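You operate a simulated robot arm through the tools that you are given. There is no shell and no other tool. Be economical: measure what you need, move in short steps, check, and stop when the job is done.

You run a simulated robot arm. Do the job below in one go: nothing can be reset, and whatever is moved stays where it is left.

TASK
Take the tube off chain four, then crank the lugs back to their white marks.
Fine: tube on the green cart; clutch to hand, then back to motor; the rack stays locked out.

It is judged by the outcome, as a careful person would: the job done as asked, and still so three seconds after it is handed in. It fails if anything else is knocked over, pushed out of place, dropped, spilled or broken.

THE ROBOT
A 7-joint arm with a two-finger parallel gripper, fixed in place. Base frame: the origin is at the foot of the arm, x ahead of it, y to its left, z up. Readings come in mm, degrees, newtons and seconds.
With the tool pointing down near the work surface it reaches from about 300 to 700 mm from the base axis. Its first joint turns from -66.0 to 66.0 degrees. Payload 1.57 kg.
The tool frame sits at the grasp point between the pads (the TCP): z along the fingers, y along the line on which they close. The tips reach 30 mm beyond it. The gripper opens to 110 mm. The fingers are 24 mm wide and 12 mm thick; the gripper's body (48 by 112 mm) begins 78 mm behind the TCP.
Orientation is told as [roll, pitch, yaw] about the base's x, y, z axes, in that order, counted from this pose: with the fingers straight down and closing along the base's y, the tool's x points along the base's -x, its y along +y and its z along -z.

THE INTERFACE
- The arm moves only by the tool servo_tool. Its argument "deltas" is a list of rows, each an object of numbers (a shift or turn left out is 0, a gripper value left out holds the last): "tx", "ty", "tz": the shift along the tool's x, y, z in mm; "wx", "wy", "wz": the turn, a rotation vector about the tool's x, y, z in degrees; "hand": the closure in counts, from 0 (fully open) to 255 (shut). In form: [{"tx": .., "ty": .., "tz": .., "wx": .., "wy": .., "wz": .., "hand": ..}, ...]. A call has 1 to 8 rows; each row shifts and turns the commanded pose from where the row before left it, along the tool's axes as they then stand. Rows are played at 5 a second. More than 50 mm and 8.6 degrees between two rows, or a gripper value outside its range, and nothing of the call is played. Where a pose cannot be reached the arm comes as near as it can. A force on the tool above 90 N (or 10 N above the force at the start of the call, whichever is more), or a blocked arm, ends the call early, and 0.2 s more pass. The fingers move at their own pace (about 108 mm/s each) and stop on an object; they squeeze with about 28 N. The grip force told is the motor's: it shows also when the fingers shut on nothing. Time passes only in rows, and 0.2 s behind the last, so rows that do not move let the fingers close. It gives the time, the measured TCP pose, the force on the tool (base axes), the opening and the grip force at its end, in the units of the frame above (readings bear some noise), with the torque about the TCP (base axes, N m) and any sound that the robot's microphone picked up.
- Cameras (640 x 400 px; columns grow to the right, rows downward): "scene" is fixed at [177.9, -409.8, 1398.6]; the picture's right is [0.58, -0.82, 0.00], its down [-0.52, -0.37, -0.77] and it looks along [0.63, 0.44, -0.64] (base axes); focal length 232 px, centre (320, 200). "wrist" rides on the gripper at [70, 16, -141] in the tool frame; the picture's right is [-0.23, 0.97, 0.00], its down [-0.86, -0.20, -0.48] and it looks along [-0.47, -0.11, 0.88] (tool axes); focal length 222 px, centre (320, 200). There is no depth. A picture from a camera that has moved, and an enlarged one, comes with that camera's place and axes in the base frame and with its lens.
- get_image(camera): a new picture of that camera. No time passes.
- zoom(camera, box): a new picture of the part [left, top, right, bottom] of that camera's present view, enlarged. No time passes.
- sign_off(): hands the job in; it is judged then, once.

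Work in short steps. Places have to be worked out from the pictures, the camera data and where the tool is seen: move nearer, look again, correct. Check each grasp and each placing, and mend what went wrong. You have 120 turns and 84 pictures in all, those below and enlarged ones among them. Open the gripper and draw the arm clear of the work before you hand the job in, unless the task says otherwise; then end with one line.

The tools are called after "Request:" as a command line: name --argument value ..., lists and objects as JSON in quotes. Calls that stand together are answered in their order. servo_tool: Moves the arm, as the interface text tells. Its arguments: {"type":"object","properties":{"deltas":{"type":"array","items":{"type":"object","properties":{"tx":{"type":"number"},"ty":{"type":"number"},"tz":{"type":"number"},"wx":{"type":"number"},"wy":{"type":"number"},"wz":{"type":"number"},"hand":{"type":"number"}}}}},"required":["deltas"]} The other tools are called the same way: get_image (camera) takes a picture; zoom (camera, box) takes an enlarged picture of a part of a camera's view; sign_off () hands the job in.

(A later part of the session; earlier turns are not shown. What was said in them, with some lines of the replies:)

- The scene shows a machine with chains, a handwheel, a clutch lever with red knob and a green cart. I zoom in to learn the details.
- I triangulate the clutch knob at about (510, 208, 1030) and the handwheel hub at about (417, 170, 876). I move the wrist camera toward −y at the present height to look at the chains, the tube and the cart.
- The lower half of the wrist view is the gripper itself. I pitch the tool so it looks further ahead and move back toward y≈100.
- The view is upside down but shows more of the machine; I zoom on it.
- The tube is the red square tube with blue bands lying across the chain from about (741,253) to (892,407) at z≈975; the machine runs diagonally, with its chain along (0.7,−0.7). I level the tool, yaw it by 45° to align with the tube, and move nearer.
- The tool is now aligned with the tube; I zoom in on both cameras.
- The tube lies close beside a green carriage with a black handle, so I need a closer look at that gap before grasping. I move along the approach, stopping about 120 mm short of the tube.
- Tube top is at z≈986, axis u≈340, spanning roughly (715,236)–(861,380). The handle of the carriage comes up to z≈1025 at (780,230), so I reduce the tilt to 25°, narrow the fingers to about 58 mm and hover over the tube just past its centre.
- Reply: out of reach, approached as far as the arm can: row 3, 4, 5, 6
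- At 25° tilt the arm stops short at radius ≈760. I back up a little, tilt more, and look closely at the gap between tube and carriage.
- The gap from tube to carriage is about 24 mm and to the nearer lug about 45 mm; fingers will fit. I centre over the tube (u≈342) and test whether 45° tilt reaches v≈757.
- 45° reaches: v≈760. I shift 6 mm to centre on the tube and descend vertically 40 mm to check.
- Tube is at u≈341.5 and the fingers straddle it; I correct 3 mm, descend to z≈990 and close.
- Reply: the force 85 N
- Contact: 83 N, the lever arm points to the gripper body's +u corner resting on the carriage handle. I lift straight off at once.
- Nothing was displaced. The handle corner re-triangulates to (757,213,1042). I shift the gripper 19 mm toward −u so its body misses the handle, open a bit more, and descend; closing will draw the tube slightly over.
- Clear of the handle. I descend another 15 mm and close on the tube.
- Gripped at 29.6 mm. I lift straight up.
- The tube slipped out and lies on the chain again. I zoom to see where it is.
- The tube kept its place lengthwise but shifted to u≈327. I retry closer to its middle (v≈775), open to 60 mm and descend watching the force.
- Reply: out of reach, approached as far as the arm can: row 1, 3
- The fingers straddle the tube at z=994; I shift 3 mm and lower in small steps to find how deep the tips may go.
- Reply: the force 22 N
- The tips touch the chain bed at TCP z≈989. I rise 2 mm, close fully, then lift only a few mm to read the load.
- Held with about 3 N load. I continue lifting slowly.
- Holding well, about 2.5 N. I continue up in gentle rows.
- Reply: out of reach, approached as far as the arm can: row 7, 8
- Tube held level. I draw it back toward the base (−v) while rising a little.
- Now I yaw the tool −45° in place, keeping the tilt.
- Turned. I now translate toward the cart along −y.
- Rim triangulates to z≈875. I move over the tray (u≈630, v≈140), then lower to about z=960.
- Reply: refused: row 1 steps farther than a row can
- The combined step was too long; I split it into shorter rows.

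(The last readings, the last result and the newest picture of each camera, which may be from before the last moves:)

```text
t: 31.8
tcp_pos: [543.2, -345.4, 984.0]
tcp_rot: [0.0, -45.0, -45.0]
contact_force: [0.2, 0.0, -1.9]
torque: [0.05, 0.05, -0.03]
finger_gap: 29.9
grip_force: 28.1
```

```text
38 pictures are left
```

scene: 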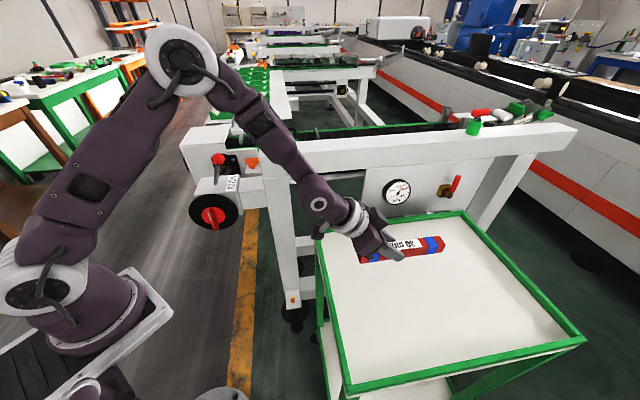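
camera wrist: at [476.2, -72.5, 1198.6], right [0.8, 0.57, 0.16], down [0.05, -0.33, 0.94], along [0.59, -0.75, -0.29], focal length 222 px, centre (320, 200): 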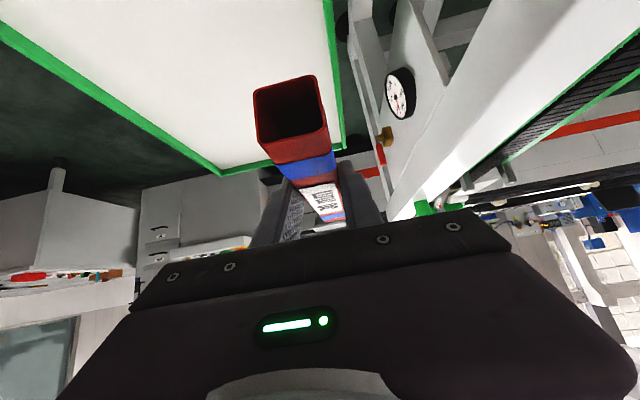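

Over the tray. I lower 62 mm, then in small steps to touchdown.

Request:
servo_tool --deltas '[{"tx": 15, "tz": 15}, {"tx": 15, "tz": 15}, {"tx": 10, "tz": 10}, {"tx": 4, "tz": 4}]'

Request:
get_image --camera "wrist"

Request:
zoom --camera "scene" --box '[300, 180, 460, 280]'

```text
t: 32.8
tcp_pos: [544.1, -346.7, 921.0]
tcp_rot: [-0.1, -45.1, -45.1]
contact_force: [0.2, 0.6, -1.5]
torque: [0.03, 0.01, 0.0]
finger_gap: 29.8
grip_force: 27.8
```

```text
37 pictures are left
camera wrist: at [450.3, -228.4, 971.8], right [0.8, 0.58, 0.16], down [0.05, -0.33, 0.94], along [0.6, -0.75, -0.29], focal length 222 px, centre (320, 200)
```

wrist: 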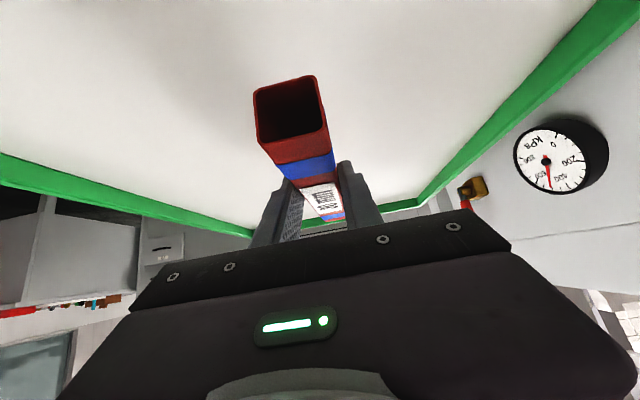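

```text
4.00 times, centred on (380, 230) of scene
camera zoom: at [177.9, -409.8, 1398.6], right [0.58, -0.82, 0.0], down [-0.52, -0.37, -0.77], along [0.63, 0.44, -0.64], focal length 928 px, centre (80, 80)
```

zoom: 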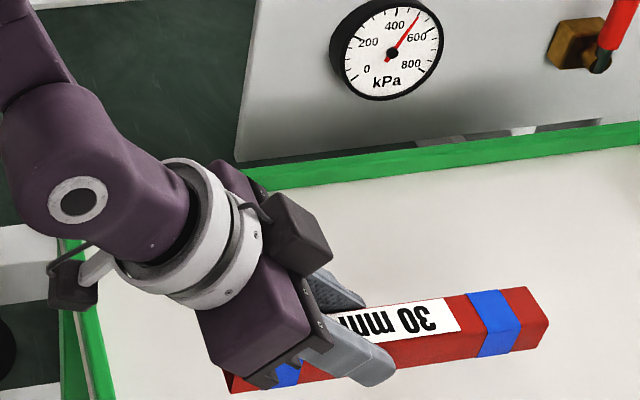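

I lower slowly until the tube touches.

Request:
servo_tool --deltas '[{"tx": 2, "tz": 2}, {"tx": 2, "tz": 2}, {"tx": 2, "tz": 2}, {"tx": 2, "tz": 2}, {"tx": 1.5, "tz": 1.5}, {"tx": 1.5, "tz": 1.5}]'

```text
t: 34.2
tcp_pos: [543.9, -347.0, 906.3]
tcp_rot: [0.0, -45.1, -44.9]
contact_force: [-0.2, 0.0, -2.4]
torque: [0.09, 0.07, 0.0]
finger_gap: 29.9
grip_force: 28.8
```

Request:
servo_tool --deltas '[{"tx": 1.5, "tz": 1.5}, {"tx": 1.5, "tz": 1.5}, {"tx": 1.5, "tz": 1.5}, {"tx": 1.5, "tz": 1.5}]'

Request:
zoom --camera "scene" --box '[330, 220, 460, 300]'

```text
t: 35.2
tcp_pos: [543.5, -346.7, 897.8]
tcp_rot: [0.0, -45.0, -44.8]
contact_force: [0.1, 0.6, -2.5]
torque: [0.06, 0.03, 0.02]
finger_gap: 29.5
grip_force: 28.4
```

```text
4.92 times, centred on (395, 260) of scene
camera zoom: at [177.9, -409.8, 1398.6], right [0.58, -0.82, 0.0], down [-0.52, -0.37, -0.77], along [0.63, 0.44, -0.64], focal length 1143 px, centre (-49, -95)
```

zoom: 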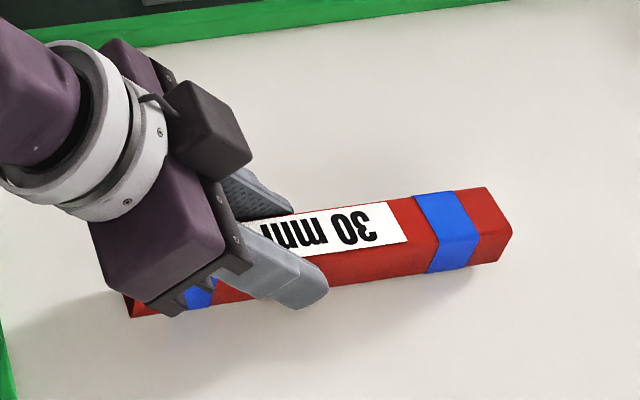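

Request:
servo_tool --deltas '[{"tx": 1.2, "tz": 1.2}, {"tx": 1.2, "tz": 1.2}, {"tx": 1.2, "tz": 1.2}, {"tx": 1.2, "tz": 1.2}]'

Request:
servo_tool --deltas '[{"tx": 1, "tz": 1}, {"tx": 1, "tz": 1}, {"tx": 1, "tz": 1}]'

```text
t: 36.2
tcp_pos: [544.7, -347.3, 891.5]
tcp_rot: [0.0, -45.1, -44.8]
contact_force: [-1.5, 2.7, 11.7]
torque: [-0.13, -0.07, -0.06]
finger_gap: 29.8
grip_force: 28.2
```

```text
t: 37.0
tcp_pos: [544.9, -346.6, 889.2]
tcp_rot: [0.1, -45.6, -45.0]
contact_force: [-4.6, 9.0, 48.0]
torque: [0.07, 0.37, -0.17]
finger_gap: 29.7
grip_force: 28.0
```

Touched down (and pressing too much); I ease up 3 mm and open.

Request:
servo_tool --deltas '[{"tx": -1.2, "tz": -1.2}, {"tx": -0.8, "tz": -0.8}, {"hand": 200}, {"hand": 150}, {"hand": 120}, {}]'

Request:
get_image --camera "wrist"

```text
t: 38.4
tcp_pos: [541.8, -346.0, 890.1]
tcp_rot: [0.0, -44.9, -45.0]
contact_force: [-7.5, 4.4, 24.4]
torque: [0.06, -0.07, 0.01]
finger_gap: 50.8
grip_force: 0.0
```

```text
34 pictures are left
camera wrist: at [448.7, -228.4, 940.5], right [0.8, 0.57, 0.16], down [0.05, -0.33, 0.94], along [0.59, -0.75, -0.29], focal length 222 px, centre (320, 200)
```

wrist: 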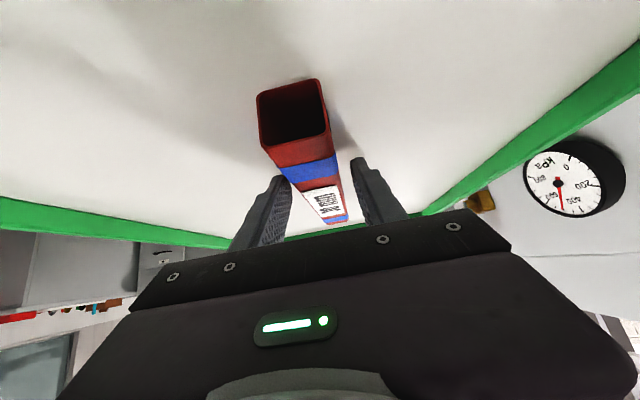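

Tube is free on the tray. I lift straight up.

Request:
servo_tool --deltas '[{"tx": -5, "tz": -5}, {"tx": -15, "tz": -15}, {"tx": -30, "tz": -30}, {"tx": -30, "tz": -30}, {"tx": -30, "tz": -30}, {"tx": -30, "tz": -30}]'

Request:
get_image --camera "scene"

```text
t: 39.8
tcp_pos: [543.6, -344.9, 1087.4]
tcp_rot: [-0.1, -45.0, -45.0]
contact_force: [-0.2, 0.4, 0.7]
torque: [0.01, 0.02, 0.02]
finger_gap: 58.0
grip_force: 0.1
```

```text
33 pictures are left
```

scene: 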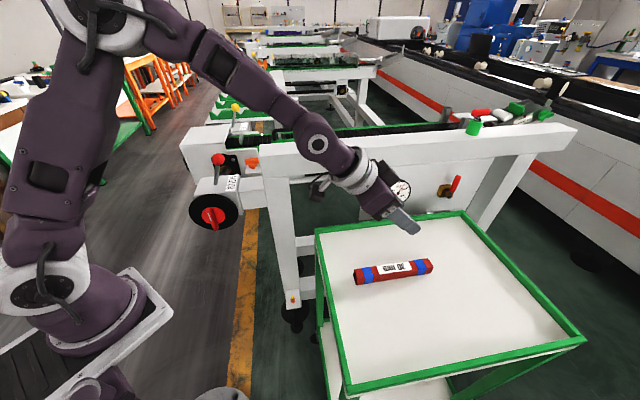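

The tube rests on the cart. Next the clutch: the lever base is at about (494,239,928), its knob (510,208,1031), i.e. leaning +u, toward the MOTOR label. I level the tool and yaw it to face the machine.

Request:
servo_tool --deltas '[{"wy": 7.5}, {"wy": 7.5}, {"wy": 7.5}, {"wy": 7.5}, {"wy": 7.5}, {"wy": 7.5}, {"wz": -8.5, "tz": -20}, {"wz": -8.5, "tz": -20}]'

Request:
servo_tool --deltas '[{"wz": -8.5}, {"wz": -8.5}, {"wz": -8.5}, {"wz": -8.5}, {"wz": -8.5}, {"wz": -8.5}, {"wz": -8.5}, {"wz": -8.5}]'

Request:
servo_tool --deltas '[{"wz": -5}, {"tx": -32, "ty": 36}, {"tx": -32, "ty": 36}, {"tx": -32, "ty": 36}, {"tx": -32, "ty": 36}, {"tx": -32, "ty": 36}, {"tx": -32, "ty": 36}, {"tx": -32, "ty": 36}]'

Request:
get_image --camera "wrist"

```text
t: 41.6
tcp_pos: [530.3, -335.4, 1114.2]
tcp_rot: [-0.4, 1.3, -29.8]
contact_force: [-0.4, -0.4, -0.4]
torque: [0.02, 0.0, 0.0]
finger_gap: 58.3
grip_force: 0.1
out of reach, approached as far as the arm can: row 6, 7, 8
```

```text
t: 43.4
tcp_pos: [532.5, -334.2, 1116.0]
tcp_rot: [0.0, -0.1, 40.3]
contact_force: [0.8, 0.2, 0.3]
torque: [0.0, 0.0, 0.0]
finger_gap: 58.1
grip_force: 0.0
```

```text
t: 45.2
tcp_pos: [514.1, 1.5, 1115.5]
tcp_rot: [-0.1, 0.0, 45.1]
contact_force: [0.1, 0.6, 0.1]
torque: [-0.04, -0.01, -0.01]
finger_gap: 58.5
grip_force: 0.0
```

```text
32 pictures are left
camera wrist: at [453.4, -36.0, 1256.8], right [-0.53, 0.85, 0.0], down [0.74, 0.46, 0.48], along [0.41, 0.25, -0.88], focal length 222 px, centre (320, 200)
```

wrist: 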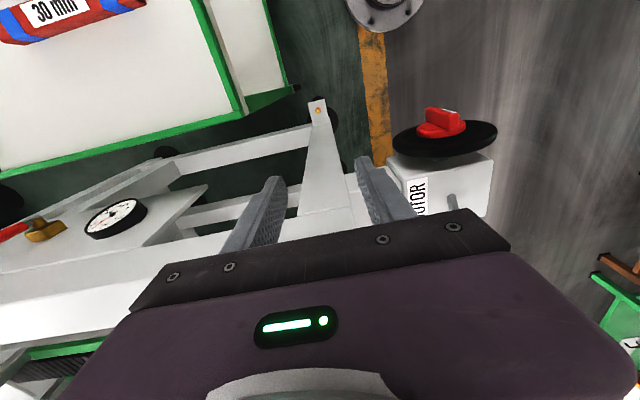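

I move so that the clutch box is ahead of the gripper to see its labels.

Request:
servo_tool --deltas '[{"ty": 40}, {"ty": 40}, {"ty": 40}, {"ty": 40}]'

Request:
zoom --camera "wrist" --box '[160, 40, 480, 240]'

```text
t: 46.2
tcp_pos: [398.9, 117.2, 1115.3]
tcp_rot: [0.0, 0.0, 45.1]
contact_force: [0.2, 0.6, -0.3]
torque: [-0.02, -0.06, 0.0]
finger_gap: 58.2
grip_force: 0.0
```

```text
2.00 times, centred on (320, 140) of wrist
camera zoom: at [337.9, 79.3, 1256.2], right [-0.53, 0.85, 0.0], down [0.75, 0.46, 0.48], along [0.41, 0.25, -0.88], focal length 444 px, centre (320, 320)
```

zoom: 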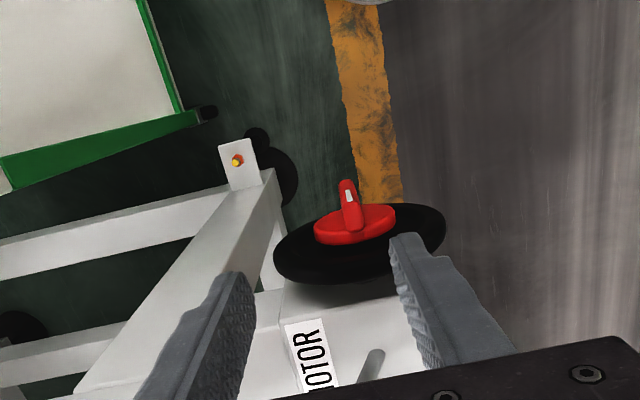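

Request:
servo_tool --deltas '[{"tx": 40, "ty": 0}, {"tx": 40}, {"tx": 15}]'

Request:
zoom --camera "wrist" --box '[200, 80, 520, 280]'

```text
t: 47.0
tcp_pos: [330.3, 48.7, 1114.6]
tcp_rot: [0.0, 0.0, 45.1]
contact_force: [-0.1, -0.3, 0.6]
torque: [0.04, 0.0, -0.01]
finger_gap: 58.4
grip_force: 0.0
```

```text
2.00 times, centred on (360, 180) of wrist
camera zoom: at [270.6, 11.2, 1255.5], right [-0.53, 0.85, 0.0], down [0.74, 0.46, 0.48], along [0.41, 0.25, -0.88], focal length 444 px, centre (240, 240)
```

zoom: 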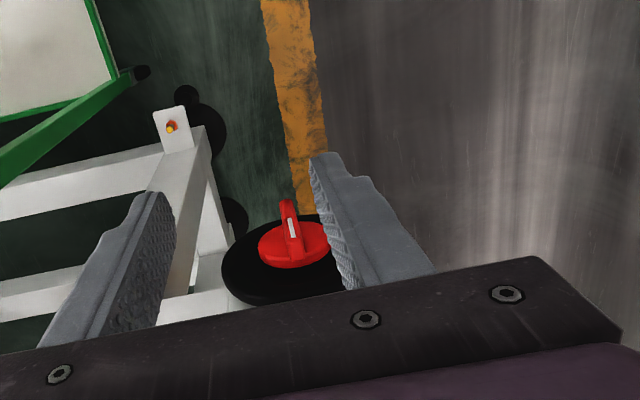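

The gripper body hides what lies ahead, so I instead move forward over the box, at safe height.

Request:
servo_tool --deltas '[{"tx": -45}, {"tx": -45}, {"tx": -45}, {"tx": -45, "hand": 60}]'

Request:
zoom --camera "wrist" --box '[160, 20, 480, 220]'

```text
t: 48.0
tcp_pos: [458.3, 175.8, 1116.1]
tcp_rot: [0.0, 0.1, 45.1]
contact_force: [-0.2, -0.2, -0.2]
torque: [-0.03, 0.03, 0.0]
finger_gap: 84.0
grip_force: 0.0
```

```text
2.00 times, centred on (320, 120) of wrist
camera zoom: at [398.0, 139.4, 1258.0], right [-0.53, 0.85, 0.0], down [0.74, 0.46, 0.48], along [0.41, 0.25, -0.88], focal length 444 px, centre (320, 360)
```

zoom: 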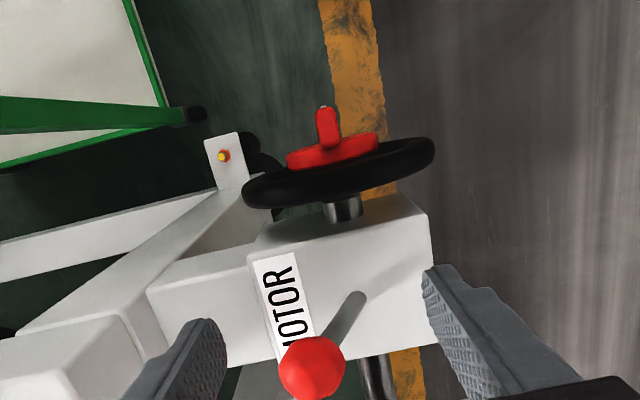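

Only MOTOR is labelled; the lever leans toward it (+u), so HAND is the −u side. I move above the knob (509,205) and lower the open fingers around it.

Request:
servo_tool --deltas '[{"tx": -28, "ty": -7}, {"tx": -29, "ty": -8}, {"tz": 28}, {"tz": 28}, {"tz": 24}, {"hand": 120}, {}]'

Request:
zoom --camera "scene" --box '[180, 130, 276, 190]'

Request:
get_image --camera "wrist"

```text
t: 49.6
tcp_pos: [508.3, 205.9, 1037.5]
tcp_rot: [0.0, 0.0, 45.0]
contact_force: [0.6, -0.1, -0.9]
torque: [0.01, 0.01, -0.03]
finger_gap: 58.2
grip_force: 0.0
```

```text
6.67 times, centred on (228, 160) of scene
camera zoom: at [177.9, -409.8, 1398.6], right [0.58, -0.82, 0.0], down [-0.52, -0.37, -0.77], along [0.63, 0.44, -0.64], focal length 1547 px, centre (933, 467)
```

zoom: 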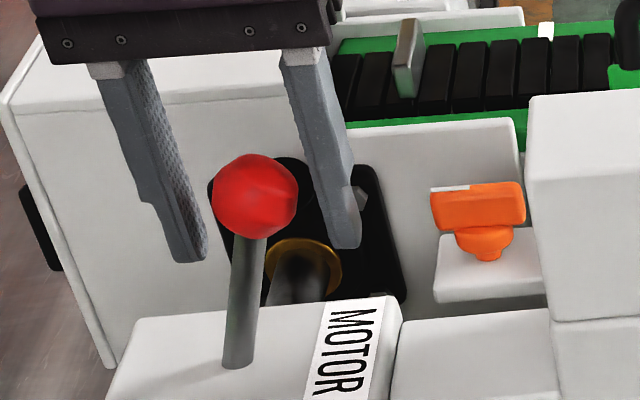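

```text
27 pictures are left
camera wrist: at [448.4, 168.8, 1178.3], right [-0.53, 0.85, 0.0], down [0.75, 0.46, 0.48], along [0.41, 0.25, -0.88], focal length 222 px, centre (320, 200)
```

wrist: 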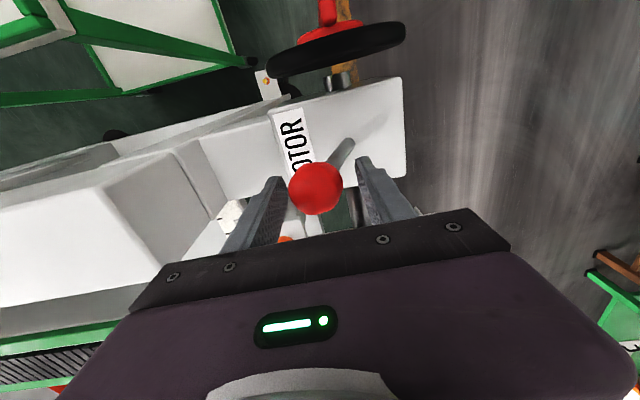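

The knob is well caged. I push it in −u (ty+) in steps, watching the force and sound.

Request:
servo_tool --deltas '[{"ty": 10}, {"ty": 10}, {"ty": 10}, {"ty": 10}, {"ty": 10}, {"ty": 10}]'

Request:
zoom --camera "scene" --box '[180, 130, 276, 190]'

```text
t: 51.0
tcp_pos: [466.5, 248.4, 1036.2]
tcp_rot: [-0.1, 0.1, 45.0]
contact_force: [1.6, -0.6, 0.5]
torque: [0.0, 0.02, -0.02]
finger_gap: 58.7
grip_force: 0.6
```

```text
6.67 times, centred on (228, 160) of scene
camera zoom: at [177.9, -409.8, 1398.6], right [0.58, -0.82, 0.0], down [-0.52, -0.37, -0.77], along [0.63, 0.44, -0.64], focal length 1547 px, centre (933, 467)
```

zoom: 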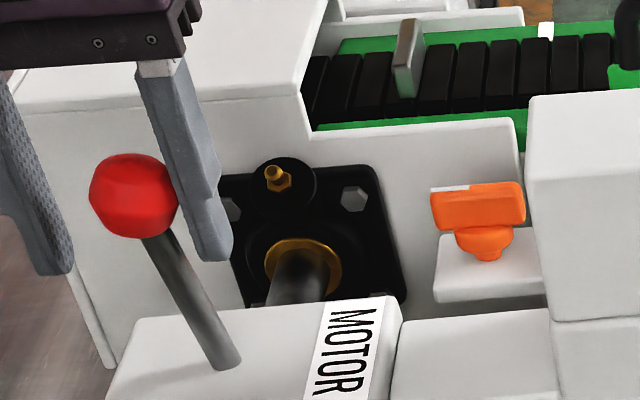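

It swung over with little resistance. I push a bit further to find the end stop.

Request:
servo_tool --deltas '[{"ty": 4}, {"ty": 4}, {"ty": 4}]'

```text
t: 51.8
tcp_pos: [456.2, 256.2, 1035.7]
tcp_rot: [-0.1, -0.1, 45.1]
contact_force: [-0.1, -0.5, 0.1]
torque: [-0.01, 0.01, 0.0]
finger_gap: 58.4
grip_force: 0.2
```

Request:
servo_tool --deltas '[{"ty": 4}, {"ty": 4}, {"ty": 3}]'

Request:
zoom --camera "scene" --box '[180, 130, 276, 190]'

```text
t: 52.6
tcp_pos: [450.5, 264.0, 1036.3]
tcp_rot: [-0.1, 0.0, 45.1]
contact_force: [2.3, -4.1, 0.2]
torque: [-0.11, -0.11, 0.04]
finger_gap: 61.6
grip_force: 2.3
```

```text
6.67 times, centred on (228, 160) of scene
camera zoom: at [177.9, -409.9, 1398.6], right [0.58, -0.82, 0.0], down [-0.52, -0.37, -0.77], along [0.63, 0.44, -0.64], focal length 1547 px, centre (933, 467)
```

zoom: 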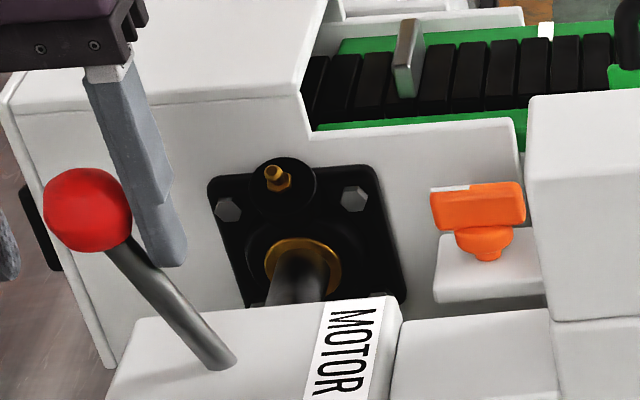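

The lever is at its end stop on the HAND side. I back off, rise, close the fingers and move to above the front of the handwheel, whose hub I place at about u=181, z=908 with the boss front at v≈400.

Request:
servo_tool --deltas '[{"ty": -6}, {"tz": -45}, {"tz": -45, "hand": 255}, {"tx": 30, "ty": -24}, {"tx": 31, "ty": -24}, {"tx": 31, "ty": -24}, {"tx": 31, "ty": -24}]'

Request:
zoom --camera "scene" --box '[180, 140, 276, 240]'

Request:
zoom --camera "wrist" --box '[240, 20, 500, 200]'

```text
t: 54.2
tcp_pos: [437.7, 103.3, 1128.5]
tcp_rot: [0.1, 0.1, 45.1]
contact_force: [-0.4, -0.7, -0.6]
torque: [0.04, -0.01, -0.06]
finger_gap: 0.0
grip_force: 21.3
```

```text
4.00 times, centred on (228, 190) of scene
camera zoom: at [177.9, -409.8, 1398.6], right [0.58, -0.82, 0.0], down [-0.52, -0.37, -0.77], along [0.63, 0.44, -0.64], focal length 928 px, centre (688, 240)
```

zoom: 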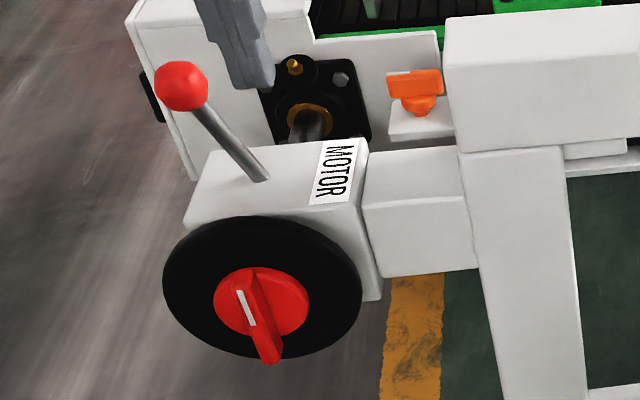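

```text
2.22 times, centred on (370, 110) of wrist
camera zoom: at [377.2, 66.6, 1269.8], right [-0.53, 0.85, 0.0], down [0.74, 0.47, 0.48], along [0.41, 0.25, -0.88], focal length 494 px, centre (209, 400)
```

zoom: 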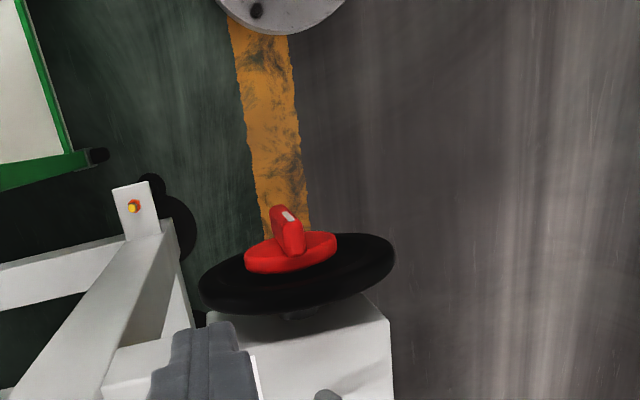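

The fin on the hub is vertical, centred near u≈181, z≈903, spanning ±38 mm. I'll turn it by pushing the fin's top end with the closed fingertips toward −u (lugs back, away from forward travel). I lower beside the fin with clearance.

Request:
servo_tool --deltas '[{"tx": 2, "ty": 8}, {"tz": 45}, {"tz": 45}, {"tz": 45}, {"tz": 36}]'

Request:
zoom --camera "scene" --box '[180, 160, 276, 240]'

Request:
zoom --camera "wrist" --box '[240, 40, 500, 220]'

```text
t: 55.4
tcp_pos: [427.9, 108.7, 953.1]
tcp_rot: [0.0, 0.1, 45.1]
contact_force: [0.2, 0.6, -0.2]
torque: [0.0, 0.04, 0.02]
finger_gap: 0.1
grip_force: 21.2
```

```text
5.00 times, centred on (228, 200) of scene
camera zoom: at [177.9, -409.8, 1398.6], right [0.58, -0.82, 0.0], down [-0.52, -0.37, -0.77], along [0.63, 0.44, -0.64], focal length 1160 px, centre (780, 200)
```

zoom: 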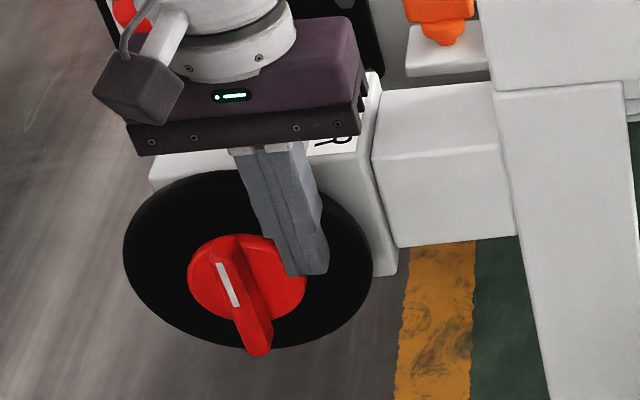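

```text
2.22 times, centred on (370, 130) of wrist
camera zoom: at [368.0, 71.7, 1093.7], right [-0.53, 0.85, 0.0], down [0.74, 0.46, 0.48], along [0.41, 0.25, -0.88], focal length 494 px, centre (209, 356)
```

zoom: 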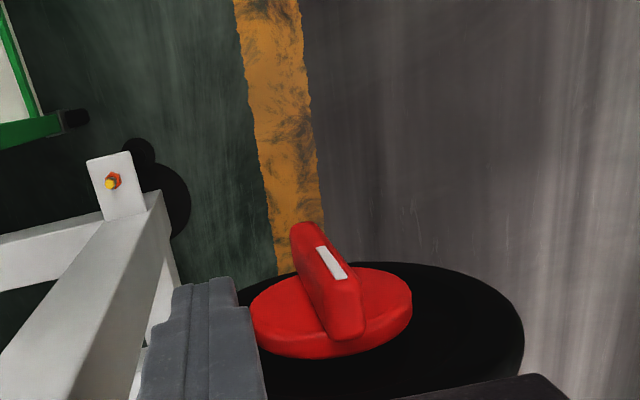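

The fingertip is right beside the fin. I push toward −u to turn it about 30° and check which way the lugs move.

Request:
servo_tool --deltas '[{"tz": -9}, {"ty": 12}, {"ty": 10}, {"ty": 8}, {"ty": 8}]'

Request:
zoom --camera "scene" --box '[180, 110, 308, 230]'

```text
t: 56.6
tcp_pos: [403.1, 137.4, 963.6]
tcp_rot: [0.2, 0.1, 45.1]
contact_force: [0.8, -0.4, 1.2]
torque: [-0.03, -0.04, 0.02]
finger_gap: 0.0
grip_force: 21.1
```

```text
3.33 times, centred on (244, 170) of scene
camera zoom: at [177.9, -409.8, 1398.6], right [0.58, -0.82, 0.0], down [-0.52, -0.37, -0.77], along [0.63, 0.44, -0.64], focal length 774 px, centre (573, 300)
```

zoom: 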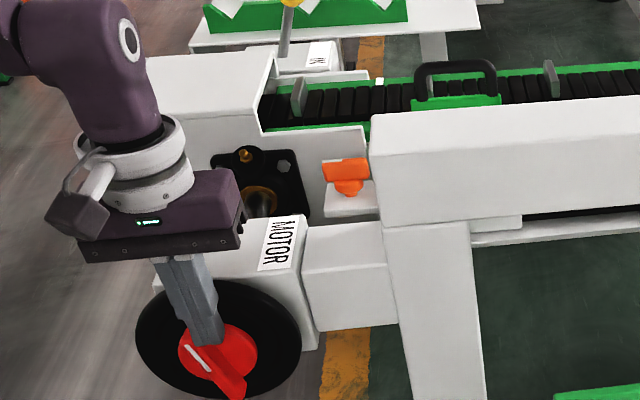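

The fin turned and lug 1 moved about 3 px in −u, as intended. I follow the arc to about 75°.

Request:
servo_tool --deltas '[{"ty": 7, "tz": 3}, {"ty": 6, "tz": 4}, {"ty": 5, "tz": 5.5}]'

Request:
zoom --camera "scene" --box '[180, 110, 308, 230]'

```text
t: 57.4
tcp_pos: [389.2, 149.0, 951.3]
tcp_rot: [0.0, 0.1, 45.1]
contact_force: [0.5, 0.6, -0.4]
torque: [-0.01, 0.0, 0.0]
finger_gap: 0.0
grip_force: 21.6
```

```text
3.33 times, centred on (244, 170) of scene
camera zoom: at [177.8, -409.8, 1398.6], right [0.58, -0.82, 0.0], down [-0.52, -0.37, -0.77], along [0.63, 0.44, -0.64], focal length 774 px, centre (573, 300)
```

zoom: 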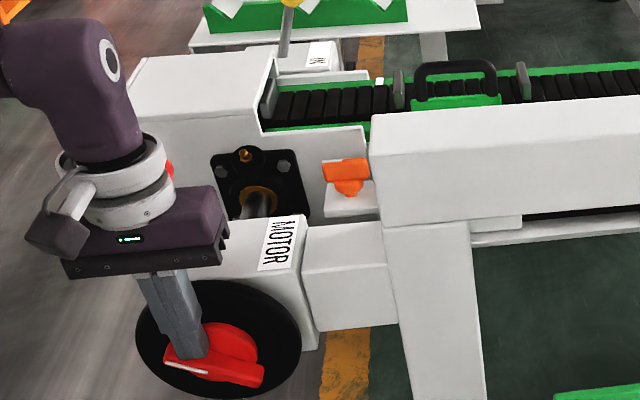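

The lugs follow: lug 2 now approaches the white marks from the +u side. I zoom on it.

Request:
zoom --camera "scene" --box '[244, 122, 284, 147]'

```text
16.00 times, centred on (264, 134) of scene
camera zoom: at [177.8, -409.8, 1398.6], right [0.58, -0.82, 0.0], down [-0.52, -0.37, -0.77], along [0.63, 0.44, -0.64], focal length 3713 px, centre (1216, 1248)
```

zoom: 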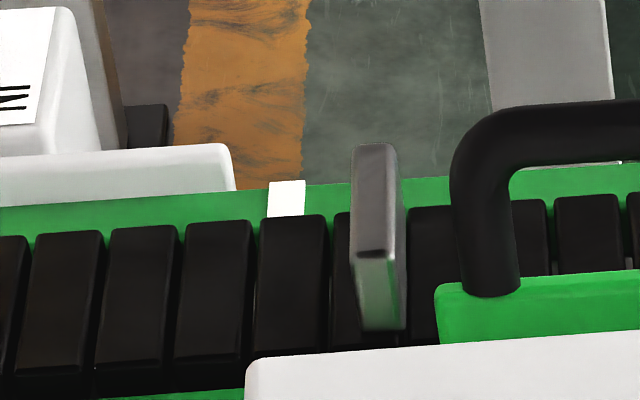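

Lug 2 is at u≈355, the mark at u≈329: 26 mm left, roughly 35° more. I lift slightly, shift outward over the fin's end and press it down.

Request:
servo_tool --deltas '[{"tz": -6}, {"ty": 14}, {"ty": 13}, {"tz": 6}, {"tz": 5}, {"tz": 4}]'

Request:
zoom --camera "scene" --box '[180, 110, 308, 230]'

```text
t: 58.8
tcp_pos: [369.9, 166.9, 941.1]
tcp_rot: [0.0, 0.0, 45.1]
contact_force: [-0.4, 0.6, -0.5]
torque: [0.05, -0.03, 0.04]
finger_gap: 0.3
grip_force: 21.5
```

```text
3.33 times, centred on (244, 170) of scene
camera zoom: at [177.9, -409.8, 1398.6], right [0.58, -0.82, 0.0], down [-0.52, -0.37, -0.77], along [0.63, 0.44, -0.64], focal length 774 px, centre (573, 300)
```

zoom: 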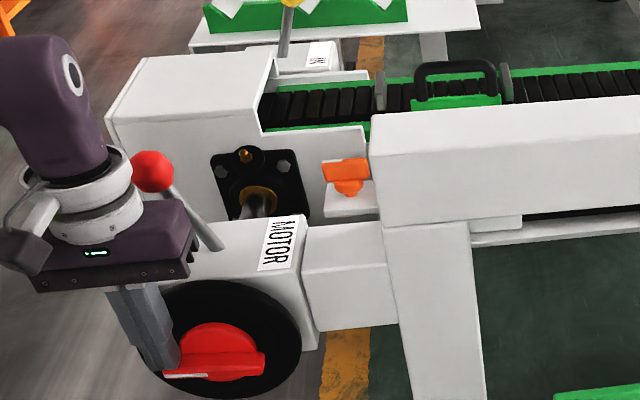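

Request:
zoom --camera "scene" --box '[244, 122, 284, 147]'

```text
16.00 times, centred on (264, 134) of scene
camera zoom: at [177.9, -409.8, 1398.6], right [0.58, -0.82, 0.0], down [-0.52, -0.37, -0.77], along [0.63, 0.44, -0.64], focal length 3713 px, centre (1216, 1248)
```

zoom: 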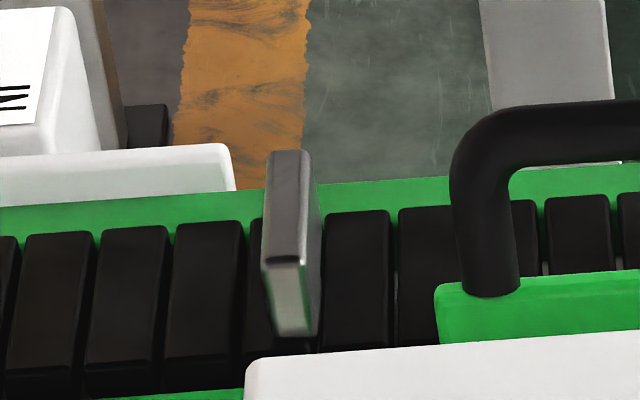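

Lug 2 is now at u≈332 versus the mark at ≈329. I press a hair further and compare.

Request:
servo_tool --deltas '[{"tz": 1}, {"tz": 0.6}]'

Request:
zoom --camera "scene" --box '[244, 122, 284, 147]'

```text
t: 59.4
tcp_pos: [370.9, 167.7, 939.9]
tcp_rot: [0.0, -0.1, 45.1]
contact_force: [0.1, -0.1, -0.3]
torque: [0.06, -0.03, 0.02]
finger_gap: 0.3
grip_force: 21.0
```

```text
16.00 times, centred on (264, 134) of scene
camera zoom: at [177.9, -409.8, 1398.6], right [0.58, -0.82, 0.0], down [-0.52, -0.37, -0.77], along [0.63, 0.44, -0.64], focal length 3713 px, centre (1216, 1248)
```

zoom: 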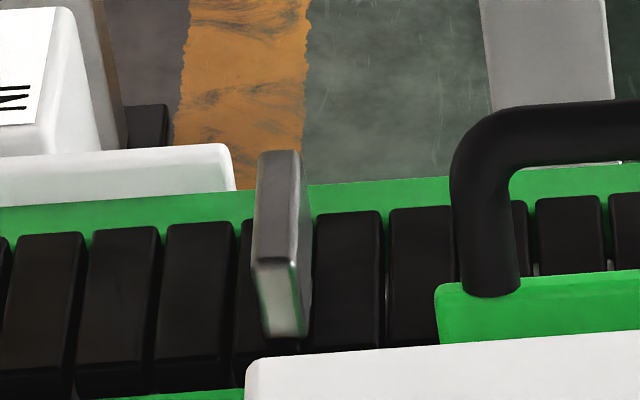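

Lug 2 now projects to u≈329, on the mark. I withdraw upward and look at the lug and both marks from the wrist camera to verify.

Request:
servo_tool --deltas '[{"tz": -10}, {"tz": -45}, {"tz": -45}, {"tz": -45}, {"tz": -45}, {"tx": -35, "ty": -28}, {"tx": -35, "ty": -28}, {"tx": -35, "ty": -28}]'

Request:
servo_tool --deltas '[{"tx": -35, "ty": -28}, {"tx": -35, "ty": -28}, {"tx": -35, "ty": -28}, {"tx": -33, "ty": -28, "wy": -8}, {"wy": -8}, {"wy": -8}, {"wy": -8}]'

Request:
get_image --camera "wrist"

```text
t: 61.2
tcp_pos: [504.4, 182.8, 1128.4]
tcp_rot: [0.0, 0.0, 45.1]
contact_force: [-0.4, 0.7, -0.2]
torque: [-0.01, -0.02, 0.0]
finger_gap: 0.0
grip_force: 21.0
```

```text
t: 62.8
tcp_pos: [626.3, 194.8, 1125.6]
tcp_rot: [0.2, -20.3, 45.3]
contact_force: [-0.7, -0.2, -0.6]
torque: [0.01, -0.02, 0.0]
finger_gap: 0.1
grip_force: 21.3
out of reach, approached as far as the arm can: row 3, 4, 5
```

```text
14 pictures are left
camera wrist: at [535.9, 124.8, 1233.7], right [-0.54, 0.83, 0.08], down [0.59, 0.31, 0.75], along [0.6, 0.45, -0.66], focal length 222 px, centre (320, 200)
```

wrist: 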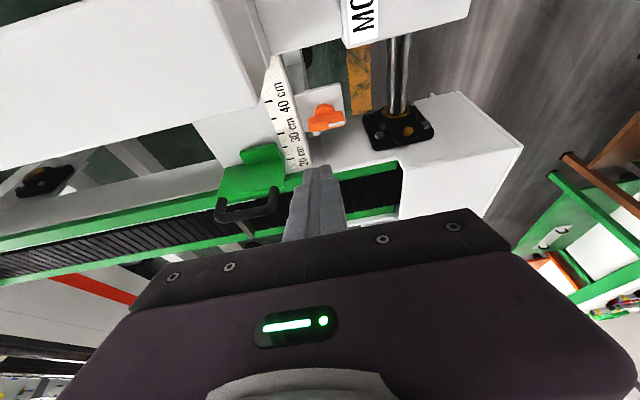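

The closed fingers hide the spot; I open them, tilt further and centre on the mark.

Request:
servo_tool --deltas '[{"hand": 0, "ty": -20}, {"wy": -8}, {"wy": -8}, {"tx": -14, "tz": 20}]'

Request:
zoom --camera "wrist" --box '[260, 90, 404, 180]'

```text
t: 63.8
tcp_pos: [658.2, 198.1, 1117.9]
tcp_rot: [0.1, -36.4, 45.5]
contact_force: [0.4, 0.0, -0.2]
torque: [-0.02, 0.0, 0.0]
finger_gap: 110.1
grip_force: 0.1
```

```text
4.44 times, centred on (332, 135) of wrist
camera zoom: at [548.7, 110.1, 1190.1], right [-0.57, 0.81, 0.14], down [0.43, 0.15, 0.89], along [0.7, 0.56, -0.43], focal length 987 px, centre (267, 489)
```

zoom: 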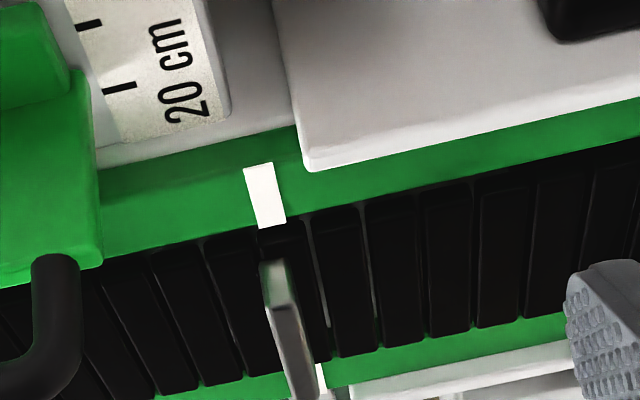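

From here the lug looks within about 3 mm of the mark line, perhaps slightly to the +u side. I zoom tighter to judge.

Request:
zoom --camera "wrist" --box '[300, 120, 372, 185]'

```text
6.15 times, centred on (336, 152) of wrist
camera zoom: at [548.7, 110.1, 1190.1], right [-0.57, 0.81, 0.14], down [0.43, 0.15, 0.89], along [0.7, 0.56, -0.43], focal length 1367 px, centre (222, 492)
```

zoom: 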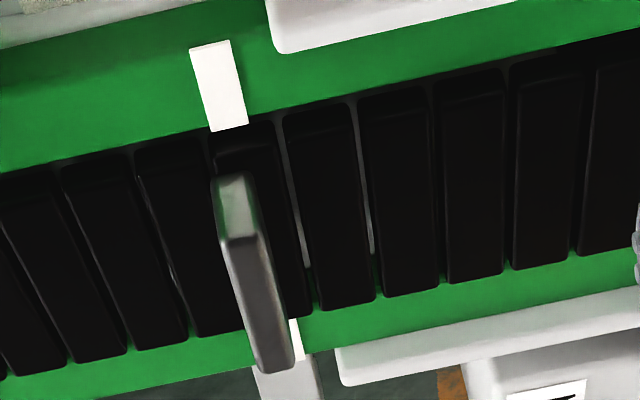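

Best judgement: the lug still sits 2–3 mm to the +u side. I go back to the fin to give it a final nudge: level, close the fingers and retrace the path.

Request:
servo_tool --deltas '[{"tz": -20, "hand": 255}, {"wy": 7.3}, {"wy": 7.3}, {"wy": 7.3}, {"wy": 7.3}, {"wy": 7.3}]'

Request:
servo_tool --deltas '[{"tx": 35, "ty": 28}, {"tx": 35, "ty": 28}, {"tx": 35, "ty": 28}, {"tx": 35, "ty": 28}, {"tx": 35, "ty": 28}]'

```text
t: 65.2
tcp_pos: [631.7, 184.8, 1128.2]
tcp_rot: [0.1, -4.2, 45.8]
contact_force: [0.1, -1.0, -0.4]
torque: [-0.02, 0.01, 0.0]
finger_gap: 0.3
grip_force: 21.9
out of reach, approached as far as the arm can: row 5, 6
```

```text
t: 66.4
tcp_pos: [631.1, 184.9, 1129.5]
tcp_rot: [0.1, -4.3, 45.9]
contact_force: [0.3, -0.2, 0.5]
torque: [0.02, 0.0, 0.02]
finger_gap: 0.1
grip_force: 21.8
out of reach, approached as far as the arm can: row 1, 2, 3, 4, 5
```

The arm is stuck at its reach edge; I back away with a small tilt restored.

Request:
servo_tool --deltas '[{"wy": -6}, {"tx": 20}, {"tx": 30}, {"tx": 30}]'

```text
t: 67.4
tcp_pos: [575.2, 128.4, 1111.7]
tcp_rot: [0.1, -10.4, 45.8]
contact_force: [1.3, 0.7, -0.3]
torque: [0.02, -0.03, 0.0]
finger_gap: 0.2
grip_force: 20.5
```

Request:
servo_tool --deltas '[{"wy": 5.2, "tz": -8}, {"wy": 5.2, "wz": 0.7, "tz": -8}, {"tx": 28, "ty": 39}, {"tx": 28, "ty": 39}, {"tx": 28, "ty": 39}, {"tx": 28, "ty": 39}, {"tx": 4, "ty": 16}]'

```text
t: 69.0
tcp_pos: [368.9, 164.8, 1128.8]
tcp_rot: [0.0, -0.1, 45.3]
contact_force: [0.3, 1.0, 0.6]
torque: [0.0, 0.02, -0.01]
finger_gap: 0.4
grip_force: 21.2
```

In place above the fin's end. I lower to just above the previous contact height, then nudge.

Request:
servo_tool --deltas '[{"tx": -3, "tz": 40}, {"tz": 45}, {"tz": 45}, {"tz": 45}, {"tz": 12.3}]'

Request:
zoom --camera "scene" --box '[244, 122, 284, 147]'

```text
t: 70.2
tcp_pos: [371.0, 168.7, 940.8]
tcp_rot: [0.1, 0.0, 45.2]
contact_force: [-0.2, 0.6, -0.2]
torque: [0.01, -0.02, -0.01]
finger_gap: 0.0
grip_force: 20.8
```

```text
16.00 times, centred on (264, 134) of scene
camera zoom: at [177.9, -409.8, 1398.6], right [0.58, -0.82, 0.0], down [-0.52, -0.37, -0.77], along [0.63, 0.44, -0.64], focal length 3713 px, centre (1216, 1248)
```

zoom: 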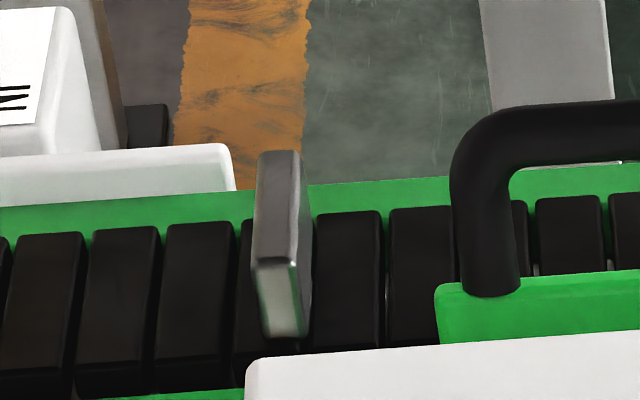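

Request:
servo_tool --deltas '[{"tz": 1}, {"tz": 1}]'

Request:
zoom --camera "scene" --box '[244, 122, 284, 147]'

```text
t: 70.8
tcp_pos: [371.6, 168.5, 939.8]
tcp_rot: [0.1, 0.0, 45.1]
contact_force: [0.1, -0.1, 0.0]
torque: [0.02, 0.0, 0.01]
finger_gap: 0.1
grip_force: 21.6
```

```text
16.00 times, centred on (264, 134) of scene
camera zoom: at [177.9, -409.8, 1398.6], right [0.58, -0.82, 0.0], down [-0.52, -0.37, -0.77], along [0.63, 0.44, -0.64], focal length 3713 px, centre (1216, 1248)
```

zoom: 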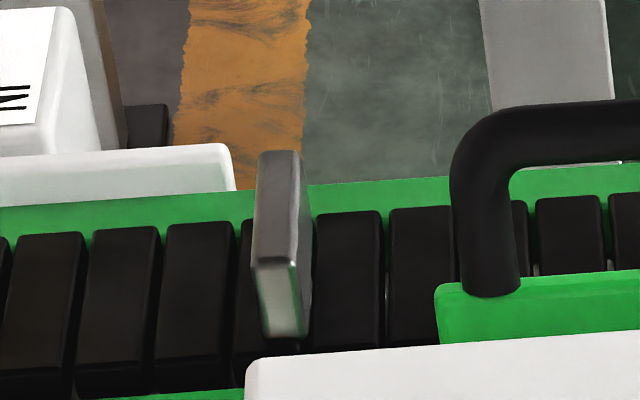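

Not moved yet; I press 1.2 mm more.

Request:
servo_tool --deltas '[{"tz": 0.6}, {"tz": 0.6}]'

Request:
zoom --camera "scene" --box '[244, 122, 284, 147]'

```text
t: 71.4
tcp_pos: [370.0, 167.1, 939.3]
tcp_rot: [0.1, 0.1, 45.2]
contact_force: [-0.3, 0.7, 0.1]
torque: [0.06, -0.01, 0.04]
finger_gap: 0.0
grip_force: 20.9
```

```text
16.00 times, centred on (264, 134) of scene
camera zoom: at [177.9, -409.8, 1398.6], right [0.58, -0.82, 0.0], down [-0.52, -0.37, -0.77], along [0.63, 0.44, -0.64], focal length 3713 px, centre (1216, 1248)
```

zoom: 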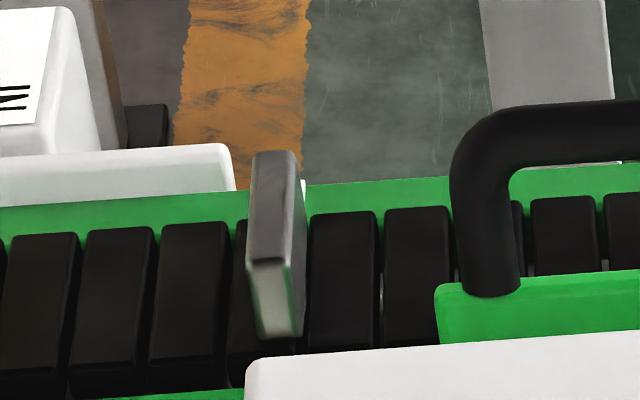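

Lug moved another 1.5 mm and now sits on the mark. I rise, open the fingers and go back over the clutch knob (u≈142, v≈505).

Request:
servo_tool --deltas '[{"tz": -10}, {"tz": -45}, {"tz": -45}, {"tz": -45}, {"tz": -45}, {"tx": -45, "hand": 60}, {"tx": -45}, {"tx": -35}]'

Request:
get_image --camera "wrist"

```text
t: 73.2
tcp_pos: [460.4, 254.5, 1128.2]
tcp_rot: [0.2, 0.1, 45.2]
contact_force: [0.0, 0.3, -0.2]
torque: [0.0, 0.03, -0.02]
finger_gap: 84.0
grip_force: 0.1
```

```text
8 pictures are left
camera wrist: at [400.3, 216.6, 1269.5], right [-0.53, 0.85, 0.0], down [0.74, 0.47, 0.48], along [0.4, 0.26, -0.88], focal length 222 px, centre (320, 200)
```

wrist: 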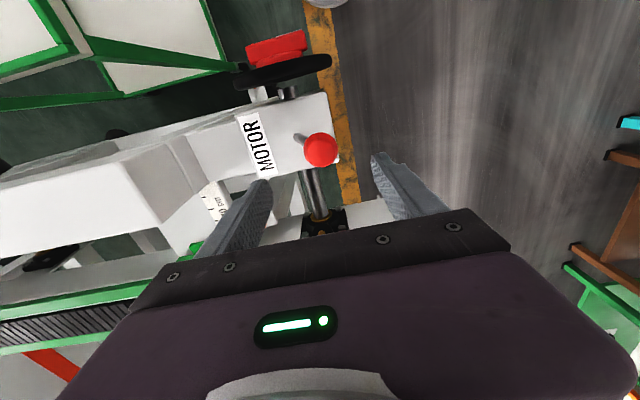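

Knob is at about (456,253), right below. I lower around it and narrow the cage.

Request:
servo_tool --deltas '[{"tx": 3, "tz": 30}, {"tz": 30}, {"tz": 31}, {"hand": 110}, {"hand": 120}, {}]'

Request:
servo_tool --deltas '[{"ty": -10}, {"ty": -10}, {"ty": -10}, {"ty": -10}, {"ty": -10}, {"ty": -10}, {"ty": -10}, {"ty": -5}]'

Request:
zoom --camera "scene" --box '[180, 120, 308, 220]'

```text
t: 74.6
tcp_pos: [459.1, 251.9, 1036.6]
tcp_rot: [0.1, 0.1, 45.1]
contact_force: [-0.6, 0.3, -0.1]
torque: [0.0, 0.0, 0.0]
finger_gap: 58.1
grip_force: 0.0
```

```text
t: 76.4
tcp_pos: [511.2, 201.6, 1037.1]
tcp_rot: [0.1, -0.1, 45.2]
contact_force: [0.2, 0.2, -0.4]
torque: [-0.02, -0.01, 0.01]
finger_gap: 58.4
grip_force: 0.1
```

```text
4.00 times, centred on (244, 170) of scene
camera zoom: at [177.9, -409.8, 1398.6], right [0.58, -0.82, 0.0], down [-0.52, -0.37, -0.77], along [0.63, 0.44, -0.64], focal length 928 px, centre (624, 320)
```

zoom: 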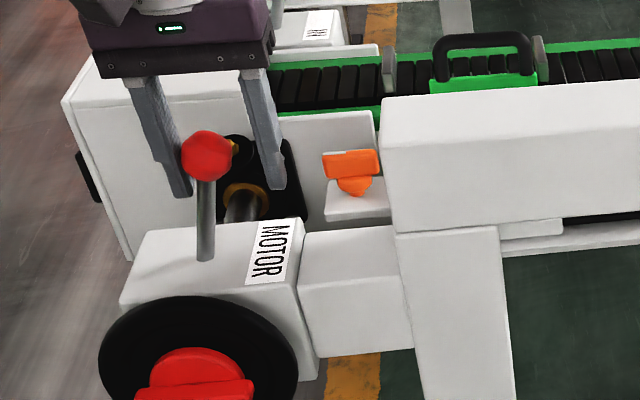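

The lever is back upright-plus; I push on to its stop on the MOTOR side.

Request:
servo_tool --deltas '[{"ty": -4}, {"ty": -4}]'

Request:
servo_tool --deltas '[{"ty": -3}, {"ty": -3}]'

```text
t: 77.0
tcp_pos: [515.9, 195.7, 1037.5]
tcp_rot: [0.1, 0.0, 45.2]
contact_force: [-1.1, 0.9, 0.5]
torque: [0.05, 0.0, -0.02]
finger_gap: 59.4
grip_force: 0.9
```

```text
t: 77.6
tcp_pos: [518.6, 192.3, 1036.8]
tcp_rot: [0.3, 0.0, 45.2]
contact_force: [-8.5, 7.7, -0.3]
torque: [-0.07, -0.01, -0.04]
finger_gap: 69.2
grip_force: 6.0
```

It is against the stop (11 N). I back off, rise, and check everything from the scene camera.

Request:
servo_tool --deltas '[{"ty": 6}, {"ty": 4}, {"tz": -30, "hand": 60}, {"tz": -40}, {"tz": -40}, {"tx": 40}, {"tx": 40}, {"tx": 40}]'

Request:
zoom --camera "scene" --box '[180, 120, 308, 220]'

Request:
zoom --camera "scene" --box '[244, 122, 284, 147]'

```text
t: 79.4
tcp_pos: [427.2, 112.8, 1147.4]
tcp_rot: [0.1, 0.0, 45.3]
contact_force: [0.7, 0.3, 0.2]
torque: [-0.01, 0.01, -0.01]
finger_gap: 84.2
grip_force: 0.1
```

```text
4.00 times, centred on (244, 170) of scene
camera zoom: at [177.9, -409.8, 1398.6], right [0.58, -0.82, 0.0], down [-0.52, -0.37, -0.77], along [0.63, 0.44, -0.64], focal length 928 px, centre (624, 320)
```

zoom: 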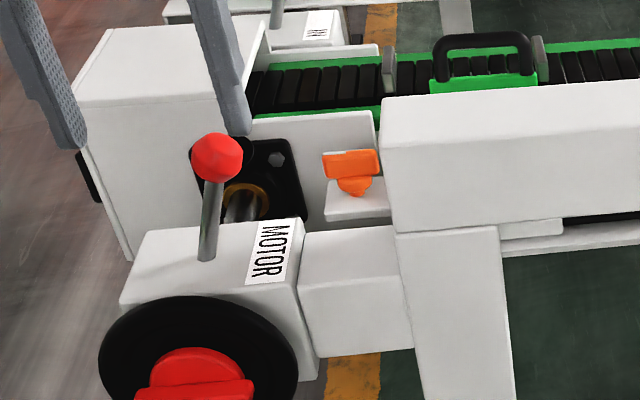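

```text
16.00 times, centred on (264, 134) of scene
camera zoom: at [177.9, -409.8, 1398.6], right [0.58, -0.82, 0.0], down [-0.52, -0.37, -0.77], along [0.63, 0.44, -0.64], focal length 3713 px, centre (1216, 1248)
```

zoom: 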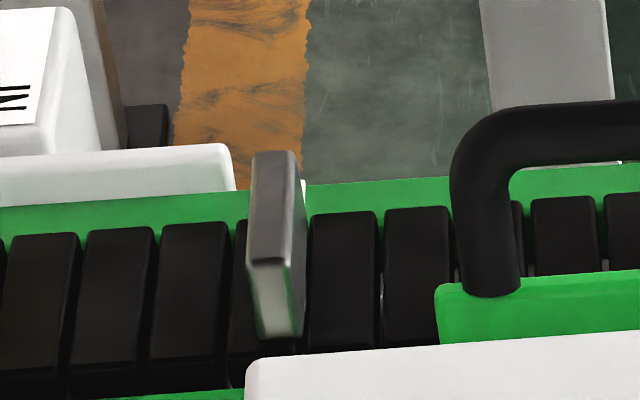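

The lever is exactly where it started (MOTOR) and the lug stays on its mark. I retreat a little more and take one last overall look.

Request:
servo_tool --deltas '[{"tz": -20, "ty": -30}, {"ty": -40}, {"ty": -40}, {}]'

Request:
get_image --camera "scene"

```text
t: 80.4
tcp_pos: [506.5, 36.1, 1167.3]
tcp_rot: [0.1, -0.1, 45.3]
contact_force: [0.2, -0.1, 0.1]
torque: [0.0, 0.03, -0.01]
finger_gap: 84.1
grip_force: 0.1
```

```text
4 pictures are left
```

scene: 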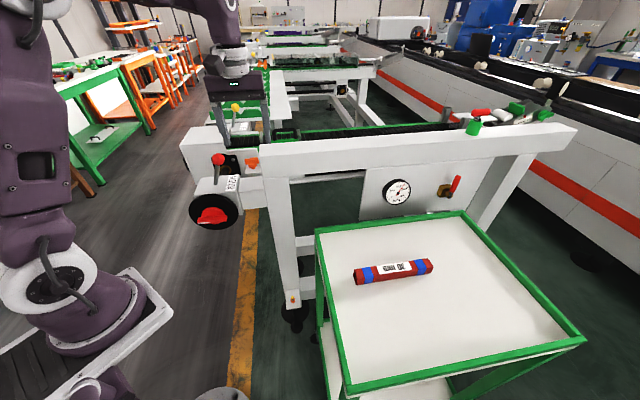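

Everything is in place: the tube is on the cart, the lug is at its mark, the clutch is at MOTOR and the rack lever is untouched. I hand it in.

Request:
sign_off

```text
The job is handed in.
```

The tube is on the green cart, and the lugs are cranked back to their white marks, within about 2 mm by camera. The clutch went to hand and is back on motor, and the rack lever was never touched. On the way, the gripper bumped the chain-four carriage handle once (83 N) and the tube slipped back onto the chain on the first lift; neither visibly moved anything else.
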